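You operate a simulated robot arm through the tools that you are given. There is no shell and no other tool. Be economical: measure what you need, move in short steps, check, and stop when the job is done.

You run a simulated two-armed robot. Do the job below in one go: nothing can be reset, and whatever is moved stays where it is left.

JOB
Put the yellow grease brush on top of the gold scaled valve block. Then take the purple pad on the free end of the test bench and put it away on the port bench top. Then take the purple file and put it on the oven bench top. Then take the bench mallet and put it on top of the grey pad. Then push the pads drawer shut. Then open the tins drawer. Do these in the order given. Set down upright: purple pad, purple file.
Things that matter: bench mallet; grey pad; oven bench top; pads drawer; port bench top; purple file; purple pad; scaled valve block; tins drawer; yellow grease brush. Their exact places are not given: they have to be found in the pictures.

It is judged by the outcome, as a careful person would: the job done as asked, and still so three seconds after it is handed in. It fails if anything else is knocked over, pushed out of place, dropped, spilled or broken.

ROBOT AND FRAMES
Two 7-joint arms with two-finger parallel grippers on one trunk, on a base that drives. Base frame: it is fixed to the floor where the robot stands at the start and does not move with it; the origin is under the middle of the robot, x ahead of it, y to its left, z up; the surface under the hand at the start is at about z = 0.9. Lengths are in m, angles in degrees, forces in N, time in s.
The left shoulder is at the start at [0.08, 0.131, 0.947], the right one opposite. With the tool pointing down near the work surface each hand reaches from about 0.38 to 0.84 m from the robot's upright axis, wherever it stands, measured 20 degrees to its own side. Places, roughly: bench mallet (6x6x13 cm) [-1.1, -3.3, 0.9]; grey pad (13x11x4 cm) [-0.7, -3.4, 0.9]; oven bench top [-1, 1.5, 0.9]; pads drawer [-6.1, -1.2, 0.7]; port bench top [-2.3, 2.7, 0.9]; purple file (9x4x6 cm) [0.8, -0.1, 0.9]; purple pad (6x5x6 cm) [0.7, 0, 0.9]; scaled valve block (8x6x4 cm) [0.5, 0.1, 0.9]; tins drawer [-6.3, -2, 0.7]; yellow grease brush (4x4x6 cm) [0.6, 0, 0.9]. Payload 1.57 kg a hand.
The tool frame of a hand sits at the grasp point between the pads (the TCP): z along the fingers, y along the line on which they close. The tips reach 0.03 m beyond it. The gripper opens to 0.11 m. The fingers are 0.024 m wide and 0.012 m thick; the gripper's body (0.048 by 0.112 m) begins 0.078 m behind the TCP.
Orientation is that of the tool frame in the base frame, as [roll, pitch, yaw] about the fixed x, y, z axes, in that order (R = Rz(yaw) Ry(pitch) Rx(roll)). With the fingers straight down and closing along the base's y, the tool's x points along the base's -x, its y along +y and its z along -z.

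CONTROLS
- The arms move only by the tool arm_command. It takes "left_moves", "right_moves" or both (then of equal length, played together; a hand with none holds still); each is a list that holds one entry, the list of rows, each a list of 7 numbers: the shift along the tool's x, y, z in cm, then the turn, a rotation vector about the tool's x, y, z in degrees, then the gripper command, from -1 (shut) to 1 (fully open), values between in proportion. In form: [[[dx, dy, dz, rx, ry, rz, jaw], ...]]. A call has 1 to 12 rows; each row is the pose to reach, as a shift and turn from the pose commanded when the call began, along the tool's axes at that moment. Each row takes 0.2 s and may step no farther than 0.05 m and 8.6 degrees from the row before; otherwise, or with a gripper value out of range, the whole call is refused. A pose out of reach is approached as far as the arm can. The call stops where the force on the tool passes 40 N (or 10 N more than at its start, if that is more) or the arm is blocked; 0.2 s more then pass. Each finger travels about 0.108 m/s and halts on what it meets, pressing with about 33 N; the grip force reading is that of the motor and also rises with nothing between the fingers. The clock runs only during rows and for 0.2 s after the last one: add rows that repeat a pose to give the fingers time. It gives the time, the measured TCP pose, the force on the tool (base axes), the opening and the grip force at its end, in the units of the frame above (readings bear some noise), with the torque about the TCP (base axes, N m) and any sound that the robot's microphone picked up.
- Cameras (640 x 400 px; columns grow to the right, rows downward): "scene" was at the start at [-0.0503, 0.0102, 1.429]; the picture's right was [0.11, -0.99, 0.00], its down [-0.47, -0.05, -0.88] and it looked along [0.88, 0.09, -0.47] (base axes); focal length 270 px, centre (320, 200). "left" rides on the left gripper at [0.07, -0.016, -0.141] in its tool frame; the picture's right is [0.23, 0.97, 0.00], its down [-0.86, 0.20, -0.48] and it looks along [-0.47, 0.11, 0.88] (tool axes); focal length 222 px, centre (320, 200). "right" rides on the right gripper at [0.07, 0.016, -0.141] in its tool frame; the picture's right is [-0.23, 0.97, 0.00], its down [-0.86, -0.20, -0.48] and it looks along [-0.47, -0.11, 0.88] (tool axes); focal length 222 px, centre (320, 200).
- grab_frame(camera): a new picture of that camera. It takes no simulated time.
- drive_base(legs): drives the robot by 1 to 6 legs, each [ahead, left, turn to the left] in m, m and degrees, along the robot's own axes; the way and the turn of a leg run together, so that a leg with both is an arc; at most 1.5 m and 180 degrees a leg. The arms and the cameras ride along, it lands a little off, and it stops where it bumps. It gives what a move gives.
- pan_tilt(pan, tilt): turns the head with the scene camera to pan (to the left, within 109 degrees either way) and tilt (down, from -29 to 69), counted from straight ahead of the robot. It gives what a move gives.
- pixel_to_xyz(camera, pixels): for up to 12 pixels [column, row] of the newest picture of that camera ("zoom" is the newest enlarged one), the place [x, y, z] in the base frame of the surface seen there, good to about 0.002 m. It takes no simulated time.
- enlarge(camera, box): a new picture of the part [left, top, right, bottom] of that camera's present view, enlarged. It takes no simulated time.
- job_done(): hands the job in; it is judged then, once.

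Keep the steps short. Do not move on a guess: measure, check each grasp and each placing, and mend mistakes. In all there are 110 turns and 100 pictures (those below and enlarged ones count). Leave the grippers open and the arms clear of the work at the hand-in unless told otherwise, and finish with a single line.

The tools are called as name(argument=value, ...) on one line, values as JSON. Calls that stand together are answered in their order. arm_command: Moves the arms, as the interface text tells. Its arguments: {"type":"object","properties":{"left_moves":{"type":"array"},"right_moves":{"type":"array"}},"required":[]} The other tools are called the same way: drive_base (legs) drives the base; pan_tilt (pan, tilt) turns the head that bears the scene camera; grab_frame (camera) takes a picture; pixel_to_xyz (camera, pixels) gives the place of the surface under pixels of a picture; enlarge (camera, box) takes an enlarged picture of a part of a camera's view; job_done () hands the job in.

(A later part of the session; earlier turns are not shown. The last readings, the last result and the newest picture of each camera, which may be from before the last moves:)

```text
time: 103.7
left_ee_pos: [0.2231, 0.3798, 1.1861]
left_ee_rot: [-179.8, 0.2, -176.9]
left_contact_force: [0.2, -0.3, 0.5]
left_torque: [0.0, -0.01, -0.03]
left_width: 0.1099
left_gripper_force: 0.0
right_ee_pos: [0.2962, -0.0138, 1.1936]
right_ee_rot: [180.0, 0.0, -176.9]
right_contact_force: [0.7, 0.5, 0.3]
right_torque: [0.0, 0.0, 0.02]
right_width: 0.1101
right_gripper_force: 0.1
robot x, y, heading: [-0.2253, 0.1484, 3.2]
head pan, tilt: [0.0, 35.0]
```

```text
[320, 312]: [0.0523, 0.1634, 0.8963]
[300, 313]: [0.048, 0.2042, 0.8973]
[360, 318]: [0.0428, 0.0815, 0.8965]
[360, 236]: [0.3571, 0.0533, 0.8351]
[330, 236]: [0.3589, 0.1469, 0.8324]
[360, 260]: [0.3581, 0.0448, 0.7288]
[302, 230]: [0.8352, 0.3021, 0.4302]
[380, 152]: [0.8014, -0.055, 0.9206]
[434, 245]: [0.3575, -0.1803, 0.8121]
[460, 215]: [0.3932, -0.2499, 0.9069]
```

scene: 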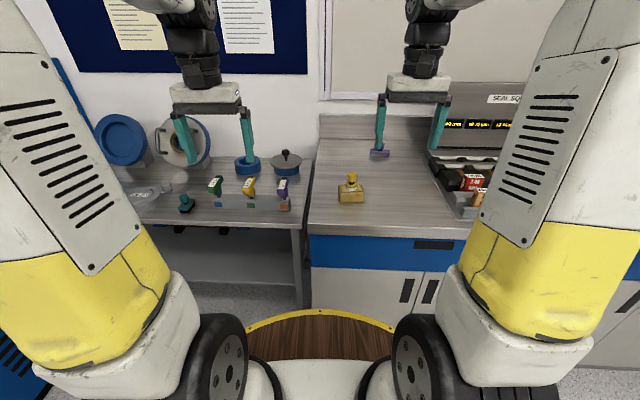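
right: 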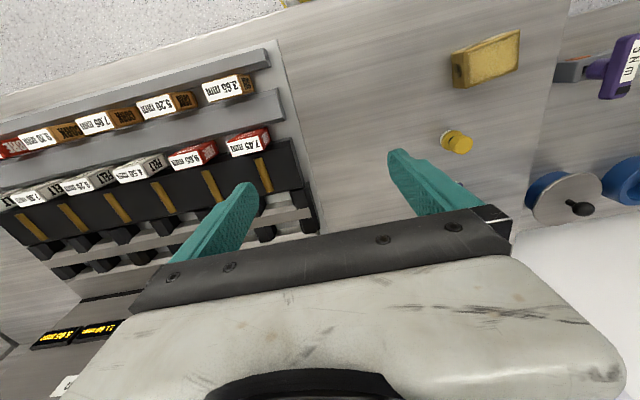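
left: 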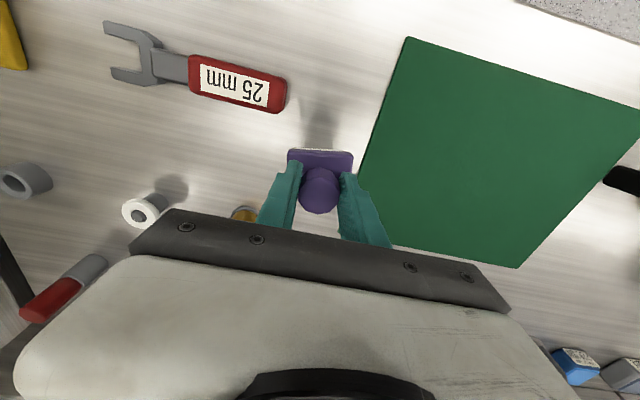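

The base rim extends 0.28 m ahead and the bench edge is at x≈0.335. I'll drive to about (0.02, -0.03) at heading 0.

drive_base(legs=[[0, 0, -3.2], [0.05, -0.18, 0], [0.19, 0, 0]])

enlarge(camera="scene", box=[280, 120, 440, 240])

```text
time: 106.9
left_ee_pos: [0.4795, 0.1698, 1.1872]
left_ee_rot: [-179.9, 0.2, 179.7]
left_contact_force: [-0.3, 0.4, 0.4]
left_torque: [0.0, 0.01, -0.05]
left_width: 0.1104
left_gripper_force: 0.1
right_ee_pos: [0.5295, -0.2276, 1.1936]
right_ee_rot: [-180.0, 0.0, 179.6]
right_contact_force: [0.0, 0.3, 0.1]
right_torque: [-0.02, -0.02, -0.01]
right_width: 0.1101
right_gripper_force: 0.0
robot x, y, heading: [0.014, -0.0391, -0.2]
head pan, tilt: [0.0, 35.0]
```

```text
3.33 times, centred on (360, 180) of scene
```

zoom: 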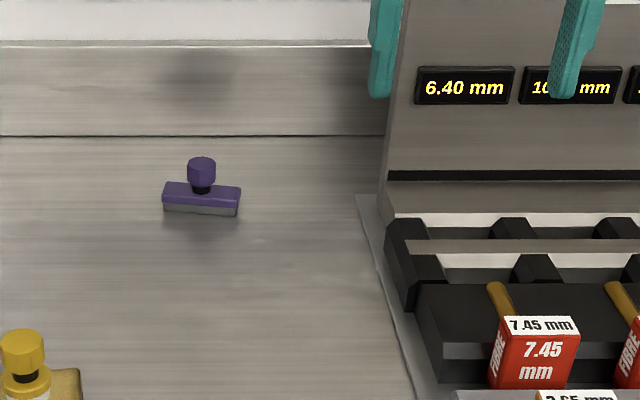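

I'll bring the left hand over the file at about (0.815, -0.057, 1.10), and tuck the right hand back a little for clearance.

arm_command(left_moves=[[[-3.7, -2.5, 0.9, 0, 0, 0, 1], [-7.4, -5.0, 1.8, 0, 0, 0, 1], [-11.1, -7.5, 2.7, 0, 0, 0, 1], [-14.8, -10, 3.6, 0, 0, 0, 1], [-18.5, -12.5, 4.5, 0, 0, 0, 1], [-22.2, -15, 5.4, 0, 0, 0, 1], [-25.9, -17.5, 6.3, 0, 0, 0, 1], [-29.6, -20, 7.2, 0, 0, 0, 1], [-33.3, -22.5, 8.1, 0, 0, 0, 1], [-33.3, -22.5, 9, 0, 0, 0, 1]]], right_moves=[[[2, 0, 0, 0, 0, 0, 1], [4, 0, 0, 0, 0, 0, 1], [6, 0, 0, 0, 0, 0, 1], [8, 0, 0, 0, 0, 0, 1], [10, 0, 0, 0, 0, 0, 1], [10, 0, 0, 0, 0, 0, 1], [10, 0, 0, 0, 0, 0, 1], [10, 0, 0, 0, 0, 0, 1], [10, 0, 0, 0, 0, 0, 1], [10, 0, 0, 0, 0, 0, 1]]])

enlarge(camera="left", box=[240, 80, 400, 200])

enlarge(camera="scene", box=[290, 120, 410, 220])

```text
time: 109.1
left_ee_pos: [0.7842, -0.0474, 1.0884]
left_ee_rot: [-180.0, 0.2, 179.8]
left_contact_force: [0.5, 0.5, -0.7]
left_torque: [0.03, 0.05, 0.01]
left_width: 0.1101
left_gripper_force: 0.1
left hand out of reach, approached as far as the arm can: row 9, 10
right_ee_pos: [0.429, -0.2285, 1.1931]
right_ee_rot: [180.0, 0.0, 179.7]
right_contact_force: [-0.1, 0.2, -0.3]
right_torque: [0.01, -0.01, 0.02]
right_width: 0.1099
right_gripper_force: 0.1
robot x, y, heading: [0.0193, -0.0359, -0.4]
head pan, tilt: [0.0, 35.0]
```

```text
3.33 times, centred on (320, 140) of left
```

zoom: 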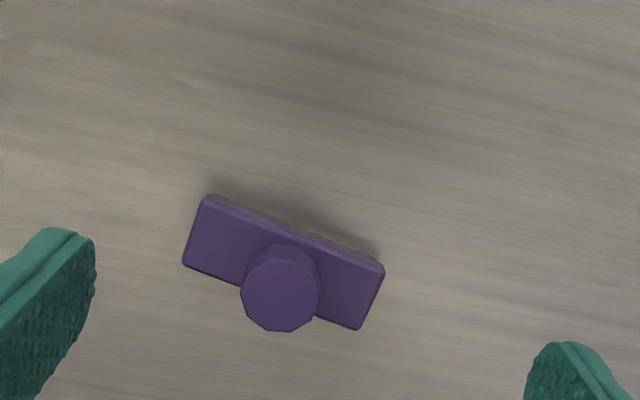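

```text
4.00 times, centred on (350, 170) of scene
```

zoom: 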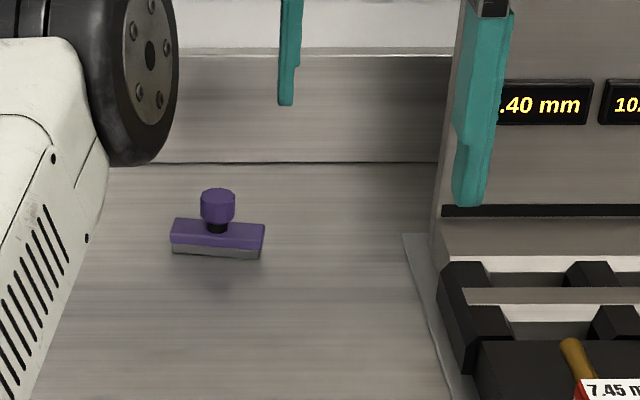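

The arm fell short by about 3 cm at this height; lower down it reaches further. I'll measure the file handle again.

pixel_to_xyz(camera="zoom", pixels=[[218, 194], [202, 208], [234, 208], [218, 220], [217, 240], [174, 225], [262, 232]])

```text
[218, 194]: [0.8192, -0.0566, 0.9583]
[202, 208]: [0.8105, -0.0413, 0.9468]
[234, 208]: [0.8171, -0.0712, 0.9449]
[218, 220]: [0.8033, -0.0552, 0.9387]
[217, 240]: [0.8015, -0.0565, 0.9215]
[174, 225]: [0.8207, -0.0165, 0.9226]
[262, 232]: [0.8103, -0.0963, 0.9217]
```

I'll descend straight to z≈1.0 and see how far out the hand is then (fingers open, handle top is 0.958).

arm_command(left_moves=[[[0, 0, 2.5, 0, 0, 0, 1], [0, 0, 5, 0, 0, 0, 1], [0, 0, 7.5, 0, 0, 0, 1], [0, 0, 8.5, 0, 0, 0, 1], [0, 0, 8.5, 0, 0, 0, 1]]])

```text
time: 110.3
left_ee_pos: [0.785, -0.0478, 1.0027]
left_ee_rot: [-179.9, 0.3, 179.7]
left_contact_force: [-0.1, -0.4, 0.5]
left_torque: [0.0, 0.01, -0.02]
left_width: 0.1101
left_gripper_force: 0.0
right_ee_pos: [0.4298, -0.2277, 1.1934]
right_ee_rot: [-180.0, 0.0, 179.7]
right_contact_force: [-0.6, -0.2, 0.1]
right_torque: [0.01, -0.01, -0.03]
right_width: 0.11
right_gripper_force: 0.1
robot x, y, heading: [0.0149, -0.0362, -0.4]
head pan, tilt: [0.0, 35.0]
```

Now I'll try going forward 3.4 cm at this height.

arm_command(left_moves=[[[-1.7, -0.5, 0, 0, 0, 0, 1], [-3.4, -0.9, 0, 0, 0, 0, 0.6], [-3.4, -0.9, 0, 0, 0, 0, 0.6]]])

```text
time: 111.1
left_ee_pos: [0.8075, -0.0509, 1.0009]
left_ee_rot: [-179.9, 0.2, 179.6]
left_contact_force: [-0.4, 0.7, 0.6]
left_torque: [-0.02, 0.01, 0.04]
left_width: 0.088
left_gripper_force: 0.2
left hand out of reach, approached as far as the arm can: row 2, 3
right_ee_pos: [0.4306, -0.2279, 1.1937]
right_ee_rot: [180.0, 0.0, 179.7]
right_contact_force: [-0.4, 0.0, -0.5]
right_torque: [0.0, -0.02, -0.01]
right_width: 0.1102
right_gripper_force: 0.1
robot x, y, heading: [0.0181, -0.0374, -0.6]
head pan, tilt: [0.0, 35.0]
```

I'll descend while inching forward another ~8 mm, fingers straddling the handle.

arm_command(left_moves=[[[-0.1, -0.2, 2, 0, 0, 0, 0.6], [-0.3, -0.4, 3.2, 0, 0, 0, 0.5], [-0.7, -0.5, 4.2, 0, 0, 0, 0.4], [-0.9, -0.5, 4.2, 0, 0, 0, 0.3], [-0.9, -0.5, 4.2, 0, 0, 0, 0.3]]])

enlarge(camera="scene", box=[290, 120, 410, 220])

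grab_frame(camera="left")

```text
time: 112.3
left_ee_pos: [0.8144, -0.0554, 0.9591]
left_ee_rot: [-179.9, 0.2, 179.7]
left_contact_force: [0.9, 0.4, 0.6]
left_torque: [-0.02, -0.02, -0.01]
left_width: 0.0714
left_gripper_force: 0.0
right_ee_pos: [0.4289, -0.2272, 1.1928]
right_ee_rot: [179.9, 0.0, 179.7]
right_contact_force: [-0.1, 0.2, 0.9]
right_torque: [-0.01, 0.02, 0.01]
right_width: 0.11
right_gripper_force: 0.0
robot x, y, heading: [0.016, -0.0371, -0.7]
head pan, tilt: [0.0, 35.0]
```

```text
4.00 times, centred on (350, 170) of scene
```

zoom: 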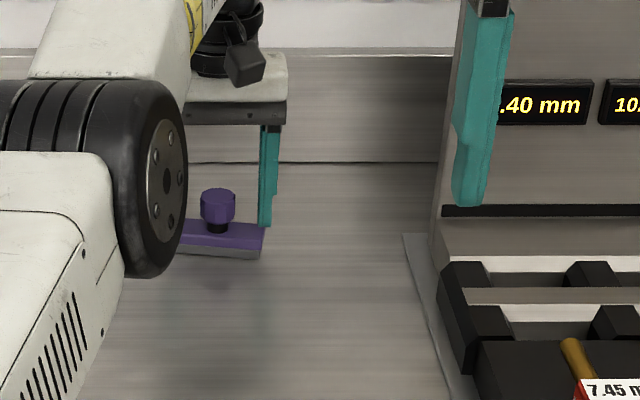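

```text
66 pictures are left
```

left: 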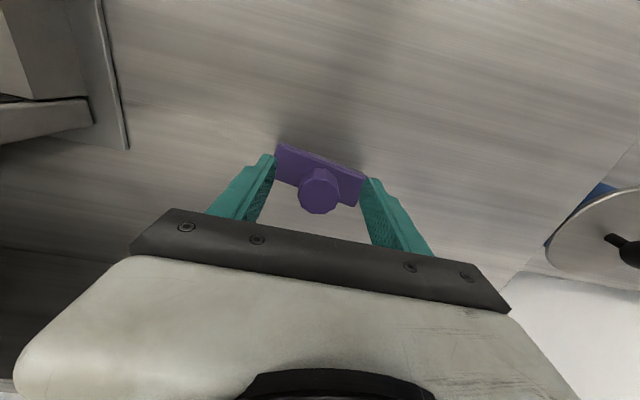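

Tips are just above the base and the handle (318,190) is centred between the fingers. I'll close and lift.

arm_command(left_moves=[[[0, 0, 0, 0, 0, 0, -1], [0, 0, 0, 0, 0, 0, -1], [0, 0, 0, 0, 0, 0, -1], [0, 0, 0, 0, 0, 0, -1]]])

arm_command(left_moves=[[[0, 0, -1, 0, 0, 0, -1], [2, 0, -4, 0, 0, 0, -1], [5, 0, -7, 0, 0, 0, -1], [9, 1, -10, 0, 0, 0, -1], [12.5, 3, -13, 0, 0, 0, -1], [16, 5, -15, 0, 0, 0, -1], [19.5, 7.5, -17, 0, 0, 0, -1], [23, 10, -19, 0, 0, 0, -1], [26.5, 13, -21, 0, 0, 0, -1], [30, 16, -23, 0, 0, 0, -1], [33, 19, -24, 0, 0, 0, -1], [35, 22, -24, 0, 0, 0, -1]]])

grab_frame(camera="left")

grab_frame(camera="scene")

```text
time: 113.3
left_ee_pos: [0.8156, -0.0561, 0.9595]
left_ee_rot: [-180.0, 0.2, 179.7]
left_contact_force: [0.3, 1.3, 0.6]
left_torque: [0.09, 0.02, 0.02]
left_width: 0.0308
left_gripper_force: 33.6
right_ee_pos: [0.4297, -0.2286, 1.1935]
right_ee_rot: [-180.0, 0.0, 179.8]
right_contact_force: [0.1, 0.3, -0.4]
right_torque: [0.01, -0.03, 0.0]
right_width: 0.11
right_gripper_force: 0.0
robot x, y, heading: [0.0189, -0.04, -0.2]
head pan, tilt: [0.0, 35.0]
```

```text
refused: row 4 steps farther than a row can; nothing moved
```

```text
65 pictures are left
```

left: 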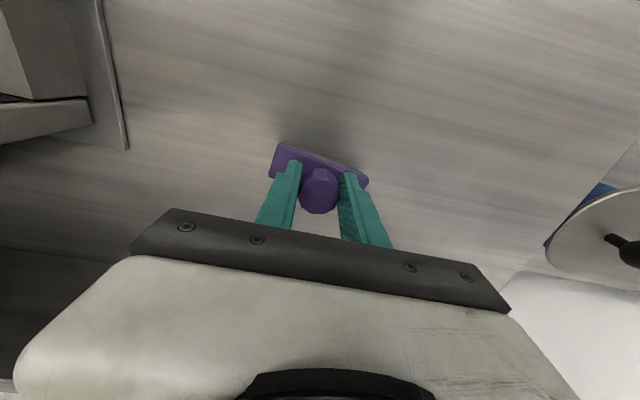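

```text
64 pictures are left
```

scene: 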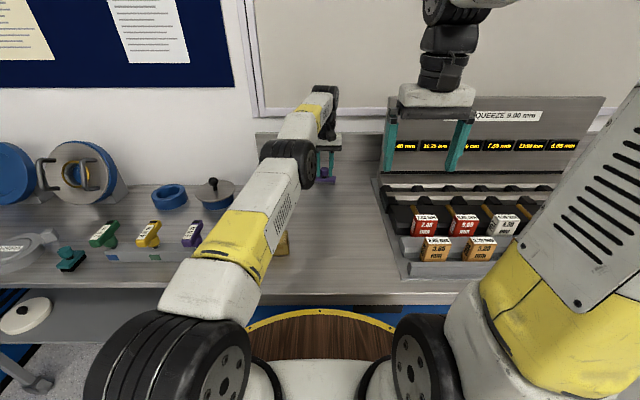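

Gripped at 0.031 m, but the lift was refused for step size, so nothing moved. I'll lift again in smaller steps, back along the path I came.

arm_command(left_moves=[[[0.3, 0, -1.5, 0, 0, 0, -1], [1, 0.3, -4.5, 0, 0, 0, -1], [2, 0.6, -8, 0, 0, 0, -1], [3.2, 0.9, -12.5, 0, 0, 0, -1], [6.8, 3.4, -14, 0, 0, 0, -1], [10.4, 5.9, -15.5, 0, 0, 0, -1], [14, 8.4, -17, 0, 0, 0, -1], [17.6, 10.9, -18.5, 0, 0, 0, -1], [21.2, 13.4, -20, 0, 0, 0, -1], [24.8, 15.9, -21.5, 0, 0, 0, -1], [28.4, 18.4, -23, 0, 0, 0, -1], [32, 21, -23, 0, 0, 0, -1]]])

grab_frame(camera="scene")

grab_frame(camera="left")

```text
time: 115.9
left_ee_pos: [0.5017, 0.1549, 1.1891]
left_ee_rot: [-180.0, 0.3, 179.8]
left_contact_force: [0.5, -0.3, -3.1]
left_torque: [0.06, 0.09, 0.0]
left_width: 0.0307
left_gripper_force: 33.5
left hand out of reach, approached as far as the arm can: row 5, 6, 7, 8, 9
right_ee_pos: [0.4317, -0.2287, 1.1917]
right_ee_rot: [180.0, -0.2, 179.8]
right_contact_force: [1.2, 0.4, -1.1]
right_torque: [0.03, 0.13, -0.05]
right_width: 0.1102
right_gripper_force: 0.1
robot x, y, heading: [0.012, -0.0361, -0.3]
head pan, tilt: [0.0, 35.0]
```

```text
63 pictures are left
```

scene: 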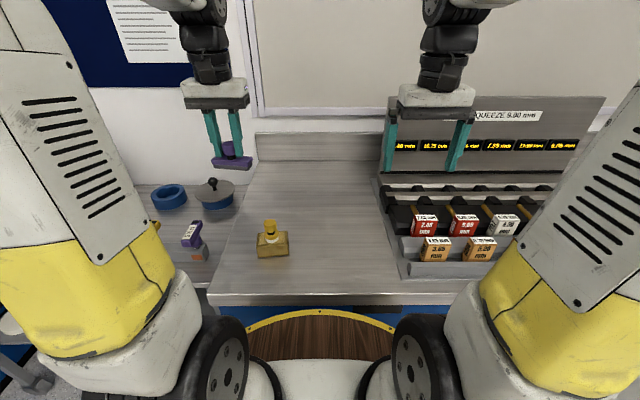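

```text
62 pictures are left
```

left: 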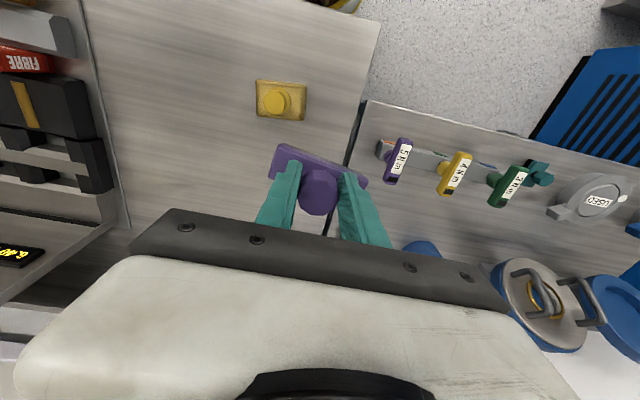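

Brush and block are intact and the file is held. Next the oven bench: back off, turn left, and stop about 0.55 m in front of it to look for free space.

drive_base(legs=[[-0.45, 0, 0], [0, 0, 90], [0.6, 0.6, 0]])

pan_tilt(pan=0, tilt=25)

grab_frame(camera="scene")

```text
time: 126.5
left_ee_pos: [-1.2292, 1.046, 1.1904]
left_ee_rot: [-179.8, 0.1, -90.0]
left_contact_force: [0.2, -0.7, -1.5]
left_torque: [0.03, -0.03, 0.01]
left_width: 0.0309
left_gripper_force: 33.2
right_ee_pos: [-0.8434, 0.9797, 1.1934]
right_ee_rot: [180.0, 0.0, -90.0]
right_contact_force: [0.5, -0.1, -0.8]
right_torque: [-0.05, 0.03, 0.0]
right_width: 0.1098
right_gripper_force: 0.1
robot x, y, heading: [-1.0354, 0.5644, 90.1]
head pan, tilt: [0.0, 35.0]
```

```text
time: 127.2
left_ee_pos: [-1.2285, 1.0465, 1.1883]
left_ee_rot: [-179.9, 0.2, -90.0]
left_contact_force: [-0.2, 0.0, -1.8]
left_torque: [0.0, 0.01, -0.01]
left_width: 0.0306
left_gripper_force: 32.7
right_ee_pos: [-0.8451, 0.9797, 1.192]
right_ee_rot: [180.0, 0.1, -90.0]
right_contact_force: [0.0, 0.4, 0.9]
right_torque: [0.01, 0.0, -0.02]
right_width: 0.1099
right_gripper_force: 0.1
robot x, y, heading: [-1.0344, 0.5626, 89.9]
head pan, tilt: [0.0, 25.0]
```

```text
61 pictures are left
```

scene: 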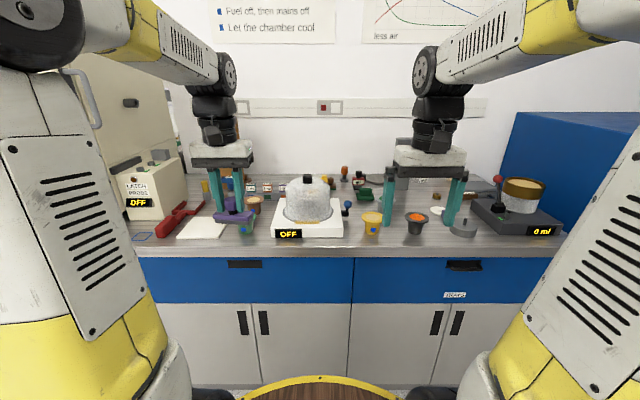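

enlarge(camera="scene", box=[120, 160, 320, 270])

enlarge(camera="scene", box=[320, 160, 560, 260])

grab_frame(camera="left")

```text
3.20 times, centred on (220, 215) of scene
```

zoom: 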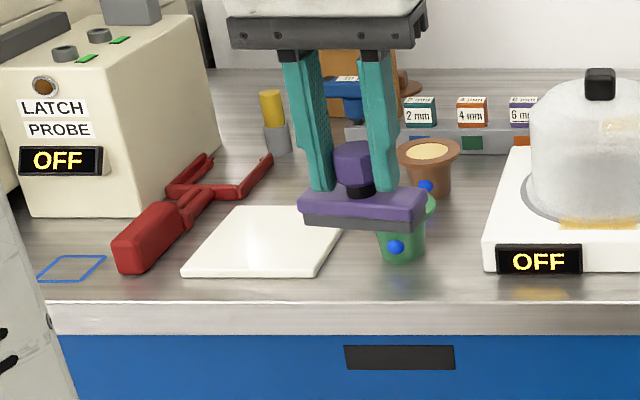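

```text
2.67 times, centred on (440, 210) of scene
```

zoom: 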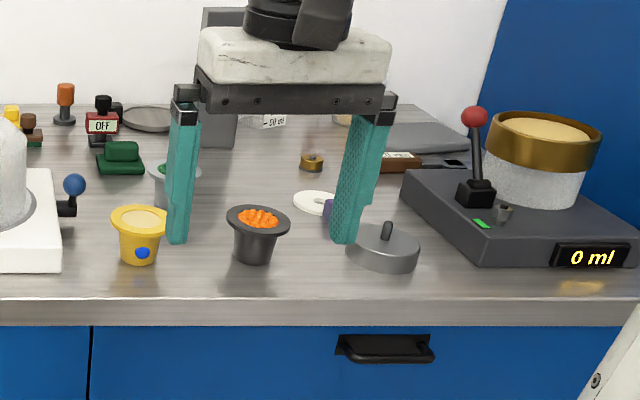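

```text
58 pictures are left
```

left: 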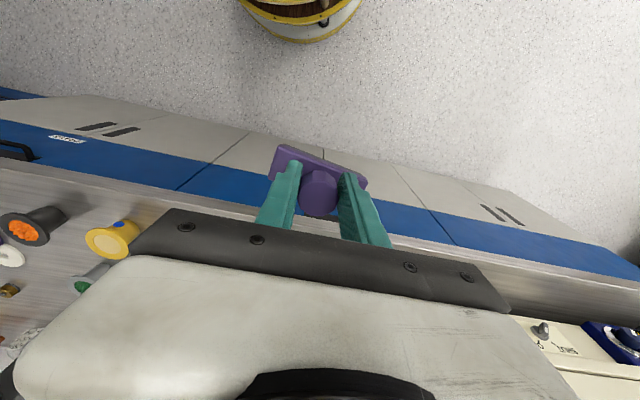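

Candidates for free space are between the pots and the lid, along the front strip. I'll measure the neighbours.

pixel_to_xyz(camera="scene", pixels=[[248, 233], [273, 236], [219, 238], [342, 236], [372, 233], [416, 233], [451, 233], [385, 217], [393, 235], [435, 237], [356, 237], [438, 213]])

pixel_to_xyz(camera="zoom", pixels=[[112, 212], [172, 212], [228, 214], [290, 212], [195, 290], [195, 240], [310, 290], [310, 240], [85, 240], [85, 290], [293, 203], [346, 255]])

```text
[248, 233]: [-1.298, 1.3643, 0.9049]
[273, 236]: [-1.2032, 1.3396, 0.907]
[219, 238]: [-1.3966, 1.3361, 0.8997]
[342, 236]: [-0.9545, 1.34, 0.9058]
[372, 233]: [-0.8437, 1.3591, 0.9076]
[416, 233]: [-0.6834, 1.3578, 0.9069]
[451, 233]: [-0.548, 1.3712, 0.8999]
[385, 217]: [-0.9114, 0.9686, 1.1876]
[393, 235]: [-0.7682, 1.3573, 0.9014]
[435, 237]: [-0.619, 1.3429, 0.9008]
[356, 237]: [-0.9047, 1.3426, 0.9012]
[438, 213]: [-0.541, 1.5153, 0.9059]
```

```text
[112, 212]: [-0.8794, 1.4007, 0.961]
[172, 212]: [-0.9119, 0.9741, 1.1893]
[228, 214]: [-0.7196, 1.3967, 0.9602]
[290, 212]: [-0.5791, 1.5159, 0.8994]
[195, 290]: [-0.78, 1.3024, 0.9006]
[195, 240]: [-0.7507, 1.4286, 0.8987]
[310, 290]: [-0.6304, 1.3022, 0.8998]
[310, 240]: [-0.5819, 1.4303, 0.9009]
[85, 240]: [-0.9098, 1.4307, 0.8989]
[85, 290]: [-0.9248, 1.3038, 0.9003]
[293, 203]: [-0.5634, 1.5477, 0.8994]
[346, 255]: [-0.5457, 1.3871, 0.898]
```

There's open space behind the black pot around (-0.66, 1.53), between the grey pot and the white disc. I'll shift right along the bench first, then look again without the right hand in the way.

drive_base(legs=[[0, -0.55, 0], [0.12, 0, 0]])

pan_tilt(pan=10, tilt=32)

grab_frame(camera="scene")

enlarge(camera="scene", box=[220, 130, 420, 260])

```text
time: 131.3
left_ee_pos: [-0.6746, 1.1714, 1.1892]
left_ee_rot: [-179.9, 0.2, -89.7]
left_contact_force: [0.3, -0.1, -0.8]
left_torque: [0.02, 0.02, -0.02]
left_width: 0.0308
left_gripper_force: 33.4
right_ee_pos: [-0.2892, 1.1067, 1.1938]
right_ee_rot: [-180.0, 0.0, -89.7]
right_contact_force: [0.3, -0.7, 0.2]
right_torque: [0.05, 0.02, -0.01]
right_width: 0.1102
right_gripper_force: 0.1
robot x, y, heading: [-0.4748, 0.6927, 90.4]
head pan, tilt: [0.0, 25.0]
```

```text
time: 132.0
left_ee_pos: [-0.6747, 1.1714, 1.1892]
left_ee_rot: [-179.9, 0.3, -89.7]
left_contact_force: [0.2, 0.2, -1.5]
left_torque: [-0.01, -0.03, -0.01]
left_width: 0.0304
left_gripper_force: 32.6
right_ee_pos: [-0.2899, 1.1061, 1.1937]
right_ee_rot: [180.0, 0.0, -89.6]
right_contact_force: [0.1, 0.0, -0.2]
right_torque: [0.01, 0.0, 0.02]
right_width: 0.1099
right_gripper_force: 0.1
robot x, y, heading: [-0.4745, 0.6959, 90.1]
head pan, tilt: [10.0, 32.0]
```

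```text
57 pictures are left
```

scene: 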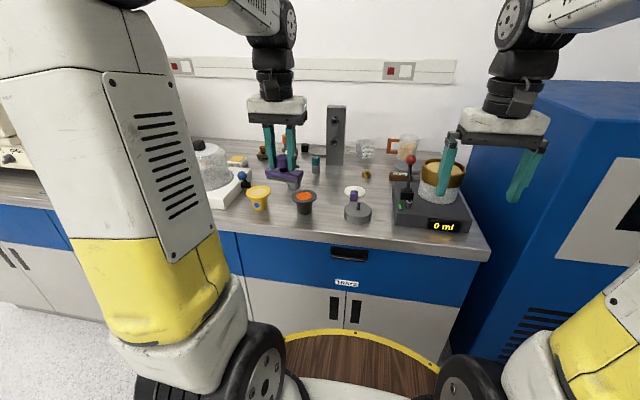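

```text
3.08 times, centred on (320, 195) of scene
```

zoom: 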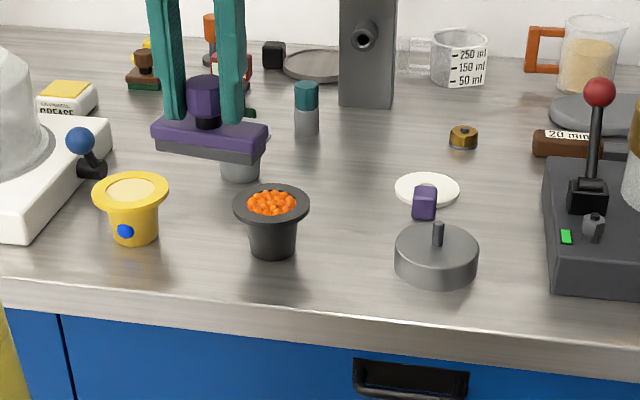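

A free patch shows around (350,165) in the zoom. I'll measure it and its neighbours.

pixel_to_xyz(camera="zoom", pixels=[[350, 165], [306, 130], [365, 105], [240, 178], [310, 205], [397, 188], [450, 143], [340, 200], [272, 186], [395, 150], [310, 165], [412, 215]])

```text
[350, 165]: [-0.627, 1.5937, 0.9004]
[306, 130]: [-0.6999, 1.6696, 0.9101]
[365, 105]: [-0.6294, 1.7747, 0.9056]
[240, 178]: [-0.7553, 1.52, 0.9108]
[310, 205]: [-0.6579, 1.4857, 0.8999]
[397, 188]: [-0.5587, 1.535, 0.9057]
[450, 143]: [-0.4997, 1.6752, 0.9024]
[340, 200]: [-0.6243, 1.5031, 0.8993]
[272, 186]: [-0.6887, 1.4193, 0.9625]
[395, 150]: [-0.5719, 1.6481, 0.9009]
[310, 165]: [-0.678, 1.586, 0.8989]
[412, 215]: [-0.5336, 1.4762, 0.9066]
```

The spot (-0.635, 1.575) is clear by ≥3 cm all round. I'll raise the right hand for clearance and drive 0.2 m ahead.

arm_command(right_moves=[[[0, 0, -3, 0, 0, 0, 1], [0, 0, -6, 0, 0, 0, 1], [0, 0, -8, 0, 0, 0, 1]]])

drive_base(legs=[[0.2, 0, 0]])

```text
time: 132.8
left_ee_pos: [-0.6763, 1.1705, 1.1891]
left_ee_rot: [-180.0, 0.3, -89.6]
left_contact_force: [0.0, -0.4, -2.1]
left_torque: [-0.04, -0.02, 0.02]
left_width: 0.0308
left_gripper_force: 33.0
right_ee_pos: [-0.2895, 1.1058, 1.2734]
right_ee_rot: [-180.0, -0.1, -89.8]
right_contact_force: [-0.2, -0.4, 0.7]
right_torque: [0.03, 0.02, -0.02]
right_width: 0.1102
right_gripper_force: 0.1
robot x, y, heading: [-0.4794, 0.6964, 90.3]
head pan, tilt: [10.0, 32.0]
```

```text
time: 134.4
left_ee_pos: [-0.678, 1.3678, 1.1893]
left_ee_rot: [-180.0, 0.2, -89.5]
left_contact_force: [0.4, -0.1, -2.4]
left_torque: [0.0, -0.02, -0.01]
left_width: 0.0307
left_gripper_force: 33.4
right_ee_pos: [-0.2924, 1.304, 1.2725]
right_ee_rot: [180.0, 0.0, -89.5]
right_contact_force: [-0.4, 0.3, -0.3]
right_torque: [0.01, 0.0, -0.01]
right_width: 0.11
right_gripper_force: 0.2
robot x, y, heading: [-0.4765, 0.8918, 90.6]
head pan, tilt: [10.0, 32.0]
```

I'll move the file over the spot, to TCP z≈1.03.

arm_command(left_moves=[[[-4.5, -1, 0, 0, 0, 0, -1], [-9, -2, 0, 0, 0, 0, -1], [-13.5, -3, 0, 0, 0, 0, -1], [-17.5, -4, 0, 0, 0, 0, -1], [-20.7, -4.5, 2, 0, 0, 0, -1], [-20.7, -4.5, 6.5, 0, 0, 0, -1], [-20.7, -4.5, 11, 0, 0, 0, -1], [-20.7, -4.5, 14, 0, 0, 0, -1], [-20.7, -4.5, 14, 0, 0, 0, -1]]])

enlarge(camera="scene", box=[220, 130, 420, 260])

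grab_frame(camera="left")

```text
time: 136.4
left_ee_pos: [-0.6332, 1.5775, 1.0491]
left_ee_rot: [-179.9, 0.2, -89.5]
left_contact_force: [0.2, 0.2, -1.5]
left_torque: [-0.03, -0.03, -0.01]
left_width: 0.0305
left_gripper_force: 33.3
right_ee_pos: [-0.2919, 1.3046, 1.2735]
right_ee_rot: [-180.0, 0.0, -89.5]
right_contact_force: [-0.5, 0.7, 0.2]
right_torque: [0.0, 0.02, 0.0]
right_width: 0.1099
right_gripper_force: 0.0
robot x, y, heading: [-0.4764, 0.8922, 90.3]
head pan, tilt: [10.0, 32.0]
```

```text
3.08 times, centred on (320, 195) of scene
```

zoom: 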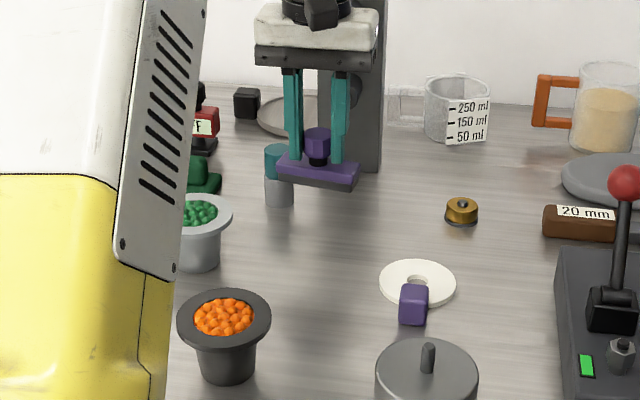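

```text
54 pictures are left
```

left: 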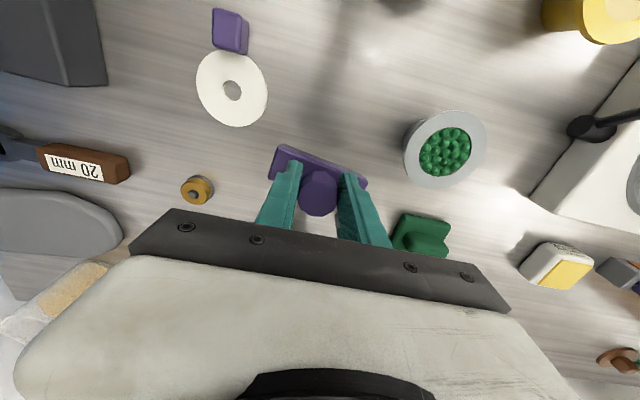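

The spot below is clear. I'll lower, creeping at the end.

arm_command(left_moves=[[[0, 0, 4, 0, 0, 0, -1], [0, 0, 7, 0, 0, 0, -1], [0, 0, 8.3, 0, 0, 0, -1], [0, 0, 8.7, 0, 0, 0, -1], [0, 0, 8.85, 0, 0, 0, -1], [0, 0, 9.0, 0, 0, 0, -1], [0, 0, 9.1, 0, 0, 0, -1]]])

enlarge(camera="scene", box=[260, 150, 380, 240])

```text
time: 138.0
left_ee_pos: [-0.6336, 1.5762, 0.9606]
left_ee_rot: [-179.9, 0.2, -89.5]
left_contact_force: [0.0, 0.6, -1.7]
left_torque: [0.01, 0.0, -0.01]
left_width: 0.031
left_gripper_force: 32.4
right_ee_pos: [-0.2933, 1.3043, 1.2734]
right_ee_rot: [-180.0, 0.0, -89.5]
right_contact_force: [-0.3, -0.6, -0.4]
right_torque: [0.0, 0.02, 0.01]
right_width: 0.11
right_gripper_force: 0.1
robot x, y, heading: [-0.4808, 0.8884, 90.6]
head pan, tilt: [10.0, 32.0]
```

```text
4.44 times, centred on (320, 195) of scene
```

zoom: 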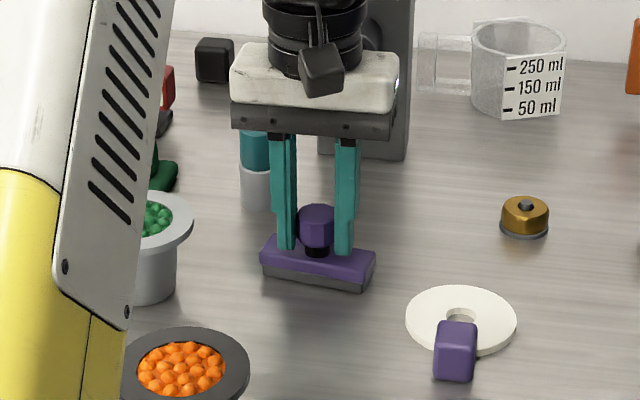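

No contact yet, only a millimetre or so left. I'll creep further.

arm_command(left_moves=[[[0, 0, 0.1, 0, 0, 0, -1], [0, 0, 0.2, 0, 0, 0, -1], [0, 0, 0.25, 0, 0, 0, -1]]])

```text
time: 138.8
left_ee_pos: [-0.634, 1.5767, 0.9587]
left_ee_rot: [-179.9, 0.3, -89.4]
left_contact_force: [0.3, -3.8, 22.1]
left_torque: [-0.2, 0.02, -0.03]
left_width: 0.0309
left_gripper_force: 32.8
right_ee_pos: [-0.2925, 1.3038, 1.2743]
right_ee_rot: [180.0, 0.0, -89.5]
right_contact_force: [0.5, 0.3, -0.5]
right_torque: [-0.01, -0.03, -0.02]
right_width: 0.1098
right_gripper_force: 0.1
robot x, y, heading: [-0.4802, 0.8933, 90.7]
head pan, tilt: [10.0, 32.0]
```

Contact is 22 N. I'll ease up 1 mm, release, rise and retract.

arm_command(left_moves=[[[0, 0, -0.1, 0, 0, 0, -1], [0, 0, -0.1, 0, 0, 0, 0], [0, 0, -0.1, 0, 0, 0, 0.2], [0, 0, -0.1, 0, 0, 0, 0.2], [0, 0, -4, 0, 0, 0, 0.2], [0, 0, -8.5, 0, 0, 0, 0.2], [0, 0, -13, 0, 0, 0, 0.6], [0, 0, -17.5, 0, 0, 0, 1], [3, 0, -21, 0, 0, 0, 1], [7, 0, -23, 0, 0, 0, 1], [12, 0, -23, 0, 0, 0, 1], [17, 0, -23, 0, 0, 0, 1]]])

enlarge(camera="scene", box=[220, 130, 420, 260])

```text
time: 141.4
left_ee_pos: [-0.6319, 1.4049, 1.1861]
left_ee_rot: [179.9, 0.2, -89.5]
left_contact_force: [0.5, 0.0, 0.3]
left_torque: [-0.05, 0.04, 0.0]
left_width: 0.1102
left_gripper_force: 0.0
right_ee_pos: [-0.2921, 1.3042, 1.2725]
right_ee_rot: [-179.9, 0.0, -89.4]
right_contact_force: [0.5, 1.1, -0.1]
right_torque: [-0.06, 0.02, -0.01]
right_width: 0.1098
right_gripper_force: 0.1
robot x, y, heading: [-0.4807, 0.8866, 90.5]
head pan, tilt: [10.0, 32.0]
```

```text
3.08 times, centred on (320, 195) of scene
```

zoom: 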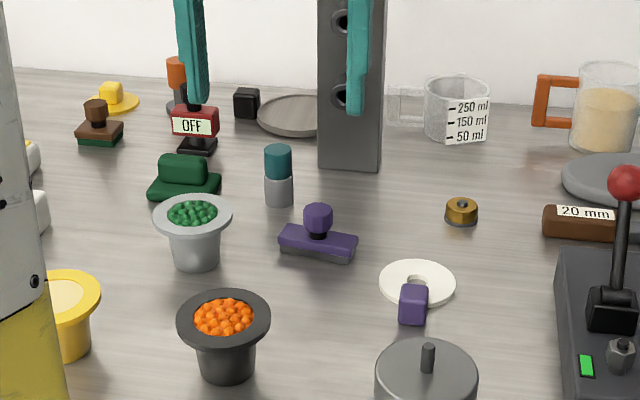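

The file stands upright on the oven bench. Next the mallet, around (-1.1, -3.3). I'll back off, and look around toward -y for a route.

drive_base(legs=[[-0.8, 0, 0], [0, 0, 90]])

pan_tilt(pan=70, tilt=22)

grab_frame(camera="scene")

```text
time: 149.5
left_ee_pos: [-0.996, -0.0515, 1.1863]
left_ee_rot: [-180.0, 0.3, -0.6]
left_contact_force: [0.4, -0.3, -0.5]
left_torque: [-0.02, -0.01, 0.0]
left_width: 0.1099
left_gripper_force: 0.0
right_ee_pos: [-0.8877, 0.2882, 1.275]
right_ee_rot: [-180.0, 0.0, -0.6]
right_contact_force: [0.3, 0.0, -0.7]
right_torque: [-0.01, -0.03, 0.01]
right_width: 0.1099
right_gripper_force: 0.0
robot x, y, heading: [-0.4819, 0.0936, 179.5]
head pan, tilt: [10.0, 32.0]
```

```text
time: 150.8
left_ee_pos: [-0.9958, -0.0497, 1.1869]
left_ee_rot: [-180.0, 0.3, -0.4]
left_contact_force: [-0.1, 0.6, 0.9]
left_torque: [0.02, -0.02, 0.0]
left_width: 0.1099
left_gripper_force: 0.0
right_ee_pos: [-0.8879, 0.2873, 1.2744]
right_ee_rot: [-179.9, 0.0, -0.5]
right_contact_force: [-0.5, 0.0, -0.3]
right_torque: [0.02, -0.01, 0.02]
right_width: 0.1101
right_gripper_force: 0.0
robot x, y, heading: [-0.4774, 0.0952, 179.5]
head pan, tilt: [70.0, 22.0]
```

```text
51 pictures are left
```

scene: 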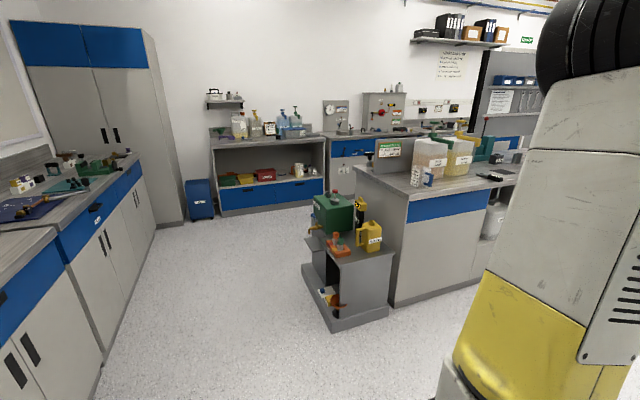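

There's an aisle toward the back wall. I'll measure its bounds and the back bench.

pixel_to_xyz(camera="scene", pixels=[[330, 330], [388, 315], [302, 290], [95, 385], [150, 245], [200, 215], [240, 210], [325, 195], [360, 170], [400, 305], [380, 140], [250, 140]])

enlarge(camera="scene", box=[200, 80, 480, 220])

```text
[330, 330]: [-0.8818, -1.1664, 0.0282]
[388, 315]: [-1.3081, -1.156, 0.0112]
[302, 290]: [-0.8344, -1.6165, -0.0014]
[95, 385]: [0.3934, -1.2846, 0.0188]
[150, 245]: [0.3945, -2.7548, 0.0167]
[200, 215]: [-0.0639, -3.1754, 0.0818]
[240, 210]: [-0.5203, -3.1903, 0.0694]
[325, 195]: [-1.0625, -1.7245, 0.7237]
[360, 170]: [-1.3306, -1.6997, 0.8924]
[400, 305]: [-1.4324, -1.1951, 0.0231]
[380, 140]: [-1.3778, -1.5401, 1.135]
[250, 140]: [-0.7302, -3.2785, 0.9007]
```

```text
2.29 times, centred on (340, 150) of scene
```

zoom: 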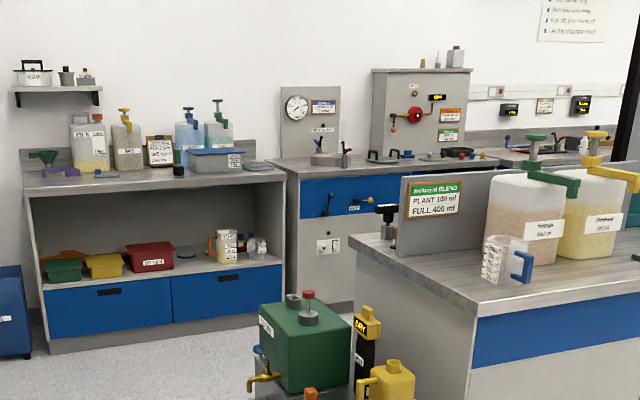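

The aisle is x from -0.83 to 0.39. I'll turn to face -y, shift to x≈-0.22 and drive down to y≈-2.45.

drive_base(legs=[[0, 0, 90.5], [0, 0.26, 0], [1.3, 0, 0], [1.25, 0, 0]])

pan_tilt(pan=-30, tilt=30)

grab_frame(camera="scene")

```text
time: 168.4
left_ee_pos: [-0.0367, -2.9631, 1.1855]
left_ee_rot: [-179.9, 0.2, 91.2]
left_contact_force: [0.2, -0.4, -0.4]
left_torque: [0.0, 0.0, 0.0]
left_width: 0.1097
left_gripper_force: 0.1
right_ee_pos: [-0.3782, -2.8657, 1.2743]
right_ee_rot: [179.9, -0.1, 91.1]
right_contact_force: [-0.4, -0.1, -0.4]
right_torque: [-0.01, 0.01, 0.02]
right_width: 0.1102
right_gripper_force: 0.0
robot x, y, heading: [-0.1989, -2.4565, -88.7]
head pan, tilt: [70.0, 22.0]
```

```text
time: 170.2
left_ee_pos: [-0.0368, -2.9637, 1.1867]
left_ee_rot: [-180.0, 0.1, 91.0]
left_contact_force: [0.2, -0.8, 0.7]
left_torque: [0.0, 0.06, 0.01]
left_width: 0.11
left_gripper_force: 0.0
right_ee_pos: [-0.3789, -2.8654, 1.2744]
right_ee_rot: [180.0, 0.1, 91.1]
right_contact_force: [-0.1, -0.4, -0.1]
right_torque: [0.0, 0.02, 0.0]
right_width: 0.1099
right_gripper_force: 0.0
robot x, y, heading: [-0.1959, -2.4495, -88.9]
head pan, tilt: [-30.0, 30.0]
```

```text
49 pictures are left
```

scene: 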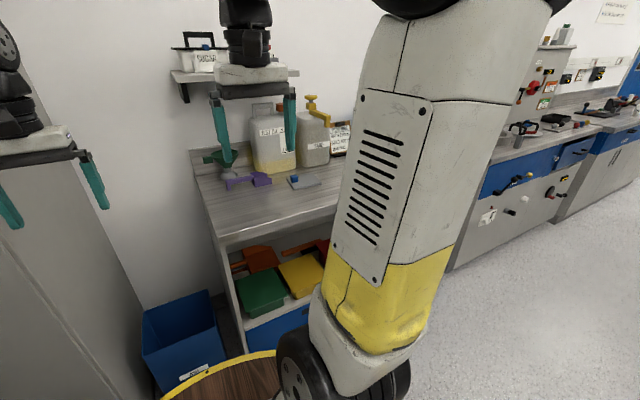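

The bench with jugs is to my right. I'll shift right 0.6 m along it for a full view.

drive_base(legs=[[0, -0.62, -1]])

pan_tilt(pan=0, tilt=28)

grab_frame(camera="scene")

```text
time: 173.7
left_ee_pos: [-0.671, -2.9719, 1.1875]
left_ee_rot: [-180.0, 0.2, 89.6]
left_contact_force: [0.2, -0.5, 0.1]
left_torque: [0.01, -0.01, 0.01]
left_width: 0.1099
left_gripper_force: 0.0
right_ee_pos: [-1.0097, -2.8651, 1.2741]
right_ee_rot: [180.0, 0.0, 89.7]
right_contact_force: [-0.1, -0.3, -0.5]
right_torque: [-0.03, -0.03, 0.02]
right_width: 0.1102
right_gripper_force: 0.1
robot x, y, heading: [-0.8155, -2.4523, -90.2]
head pan, tilt: [-30.0, 30.0]
```

```text
time: 174.6
left_ee_pos: [-0.6711, -2.9713, 1.1859]
left_ee_rot: [-180.0, 0.1, 89.8]
left_contact_force: [-0.1, 0.6, -0.2]
left_torque: [-0.01, -0.02, 0.0]
left_width: 0.11
left_gripper_force: 0.1
right_ee_pos: [-1.0096, -2.8657, 1.2731]
right_ee_rot: [180.0, 0.0, 89.7]
right_contact_force: [1.0, 0.5, 0.2]
right_torque: [-0.02, 0.0, 0.01]
right_width: 0.1099
right_gripper_force: 0.0
robot x, y, heading: [-0.8181, -2.4538, -90.4]
head pan, tilt: [0.0, 28.0]
```

```text
48 pictures are left
```

scene: 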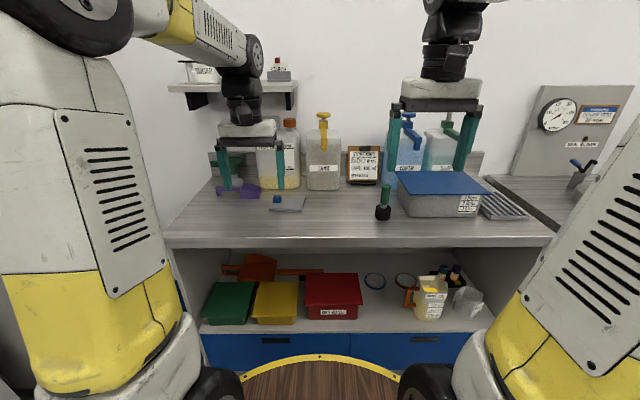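

enlarge(camera="scene", box=[200, 130, 440, 250])

pixel_to_xyz(camera="scene", pixels=[[384, 190], [383, 206], [383, 216], [272, 203], [303, 205], [270, 210], [302, 213], [278, 198], [384, 242], [290, 242], [384, 183], [402, 205]])

```text
2.67 times, centred on (320, 190) of scene
```

zoom: 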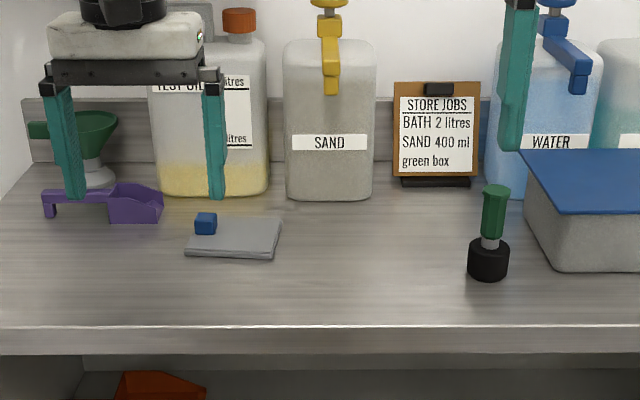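

```text
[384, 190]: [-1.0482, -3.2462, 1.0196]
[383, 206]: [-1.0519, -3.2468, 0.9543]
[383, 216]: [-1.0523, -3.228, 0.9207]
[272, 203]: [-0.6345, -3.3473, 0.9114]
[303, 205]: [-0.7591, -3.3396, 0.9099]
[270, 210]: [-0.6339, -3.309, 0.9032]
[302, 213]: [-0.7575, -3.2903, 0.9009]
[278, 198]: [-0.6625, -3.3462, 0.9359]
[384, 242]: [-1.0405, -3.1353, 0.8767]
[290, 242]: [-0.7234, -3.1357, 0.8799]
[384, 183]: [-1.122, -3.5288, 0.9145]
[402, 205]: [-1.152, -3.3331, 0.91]
```

The mallet stands on its black head at about (-1.05, -3.25), its green handle up to z≈1.03. The grey pad is a slab around (-0.70, -3.345) with a blue knob near its left rear. I'll tuck the left arm back and drive closer.

arm_command(left_moves=[[[3, 2, -2, 0, 0, 0, 1], [6, 4, -4, 0, 0, 0, 1], [9, 6, -6, 0, 0, 0, 1], [12, 8, -8, 0, 0, 0, 1]]])

drive_base(legs=[[0.27, 0.07, 0]])

pan_tilt(pan=-10, tilt=38)

grab_frame(camera="scene")

enlarge(camera="scene", box=[200, 120, 420, 250])

```text
time: 175.6
left_ee_pos: [-0.5891, -2.8528, 1.2669]
left_ee_rot: [-179.9, 0.1, 89.5]
left_contact_force: [-0.4, -0.8, -0.7]
left_torque: [0.03, 0.0, 0.03]
left_width: 0.11
left_gripper_force: 0.1
right_ee_pos: [-1.0115, -2.8657, 1.2741]
right_ee_rot: [-180.0, 0.0, 89.6]
right_contact_force: [0.4, 0.1, 0.2]
right_torque: [0.0, 0.01, 0.03]
right_width: 0.1099
right_gripper_force: 0.1
robot x, y, heading: [-0.8189, -2.4499, -90.3]
head pan, tilt: [0.0, 28.0]
```

```text
time: 177.6
left_ee_pos: [-0.5199, -3.1239, 1.2676]
left_ee_rot: [-179.9, 0.2, 89.8]
left_contact_force: [-0.9, 0.6, -0.5]
left_torque: [0.0, 0.01, 0.01]
left_width: 0.1101
left_gripper_force: 0.0
right_ee_pos: [-0.9409, -3.1369, 1.2737]
right_ee_rot: [180.0, 0.0, 89.8]
right_contact_force: [-0.2, 0.1, -0.7]
right_torque: [0.0, 0.02, -0.02]
right_width: 0.1098
right_gripper_force: 0.0
robot x, y, heading: [-0.7455, -2.7245, -90.0]
head pan, tilt: [0.0, 28.0]
```

```text
time: 178.3
left_ee_pos: [-0.5188, -3.124, 1.2666]
left_ee_rot: [-179.9, 0.2, 89.8]
left_contact_force: [-0.9, 0.5, 0.4]
left_torque: [-0.02, 0.02, -0.03]
left_width: 0.1101
left_gripper_force: 0.0
right_ee_pos: [-0.9406, -3.1385, 1.2736]
right_ee_rot: [180.0, 0.0, 89.9]
right_contact_force: [0.5, 0.8, 0.8]
right_torque: [-0.01, 0.03, 0.05]
right_width: 0.1101
right_gripper_force: 0.1
robot x, y, heading: [-0.7458, -2.7216, -90.2]
head pan, tilt: [-10.0, 38.0]
```

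```text
46 pictures are left
```

scene: 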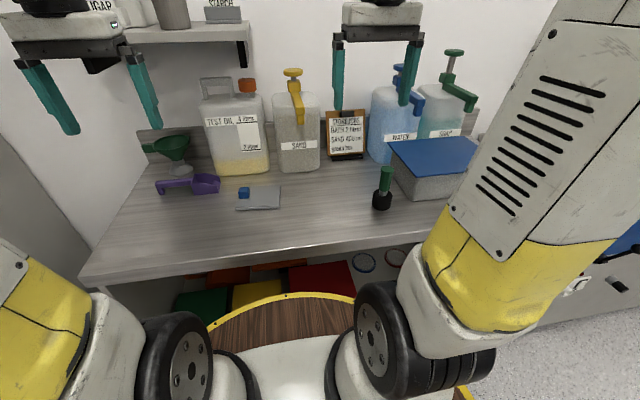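

```text
2.91 times, centred on (310, 185) of scene
```

zoom: 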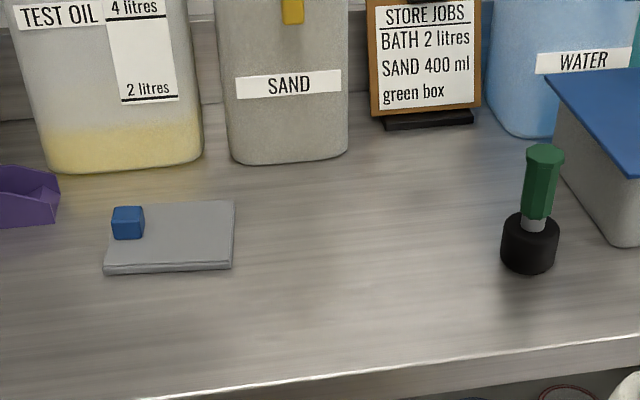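

pixel_to_xyz(camera="zoom", pixels=[[544, 152], [525, 185], [555, 190], [533, 215], [528, 235], [532, 265], [108, 262], [230, 262], [233, 203], [145, 220], [185, 235], [560, 200]])

pixel_to_xyz(camera="scene", pixels=[[387, 168], [381, 183], [392, 183], [243, 193], [393, 150], [420, 145], [405, 200]])

```text
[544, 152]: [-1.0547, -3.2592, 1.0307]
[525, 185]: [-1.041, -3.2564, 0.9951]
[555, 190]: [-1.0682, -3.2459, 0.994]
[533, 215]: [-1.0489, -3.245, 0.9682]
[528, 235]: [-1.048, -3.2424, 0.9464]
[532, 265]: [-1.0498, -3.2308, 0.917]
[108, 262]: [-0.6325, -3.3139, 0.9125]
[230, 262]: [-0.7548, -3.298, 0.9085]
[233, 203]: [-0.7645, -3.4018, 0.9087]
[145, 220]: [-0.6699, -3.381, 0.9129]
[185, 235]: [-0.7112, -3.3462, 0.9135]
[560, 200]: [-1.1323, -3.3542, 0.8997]
```

```text
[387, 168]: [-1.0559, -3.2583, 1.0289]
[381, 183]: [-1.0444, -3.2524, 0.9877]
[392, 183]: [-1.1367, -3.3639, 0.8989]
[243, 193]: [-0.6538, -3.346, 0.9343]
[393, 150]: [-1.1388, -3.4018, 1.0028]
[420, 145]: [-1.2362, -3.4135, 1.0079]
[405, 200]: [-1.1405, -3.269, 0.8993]
```

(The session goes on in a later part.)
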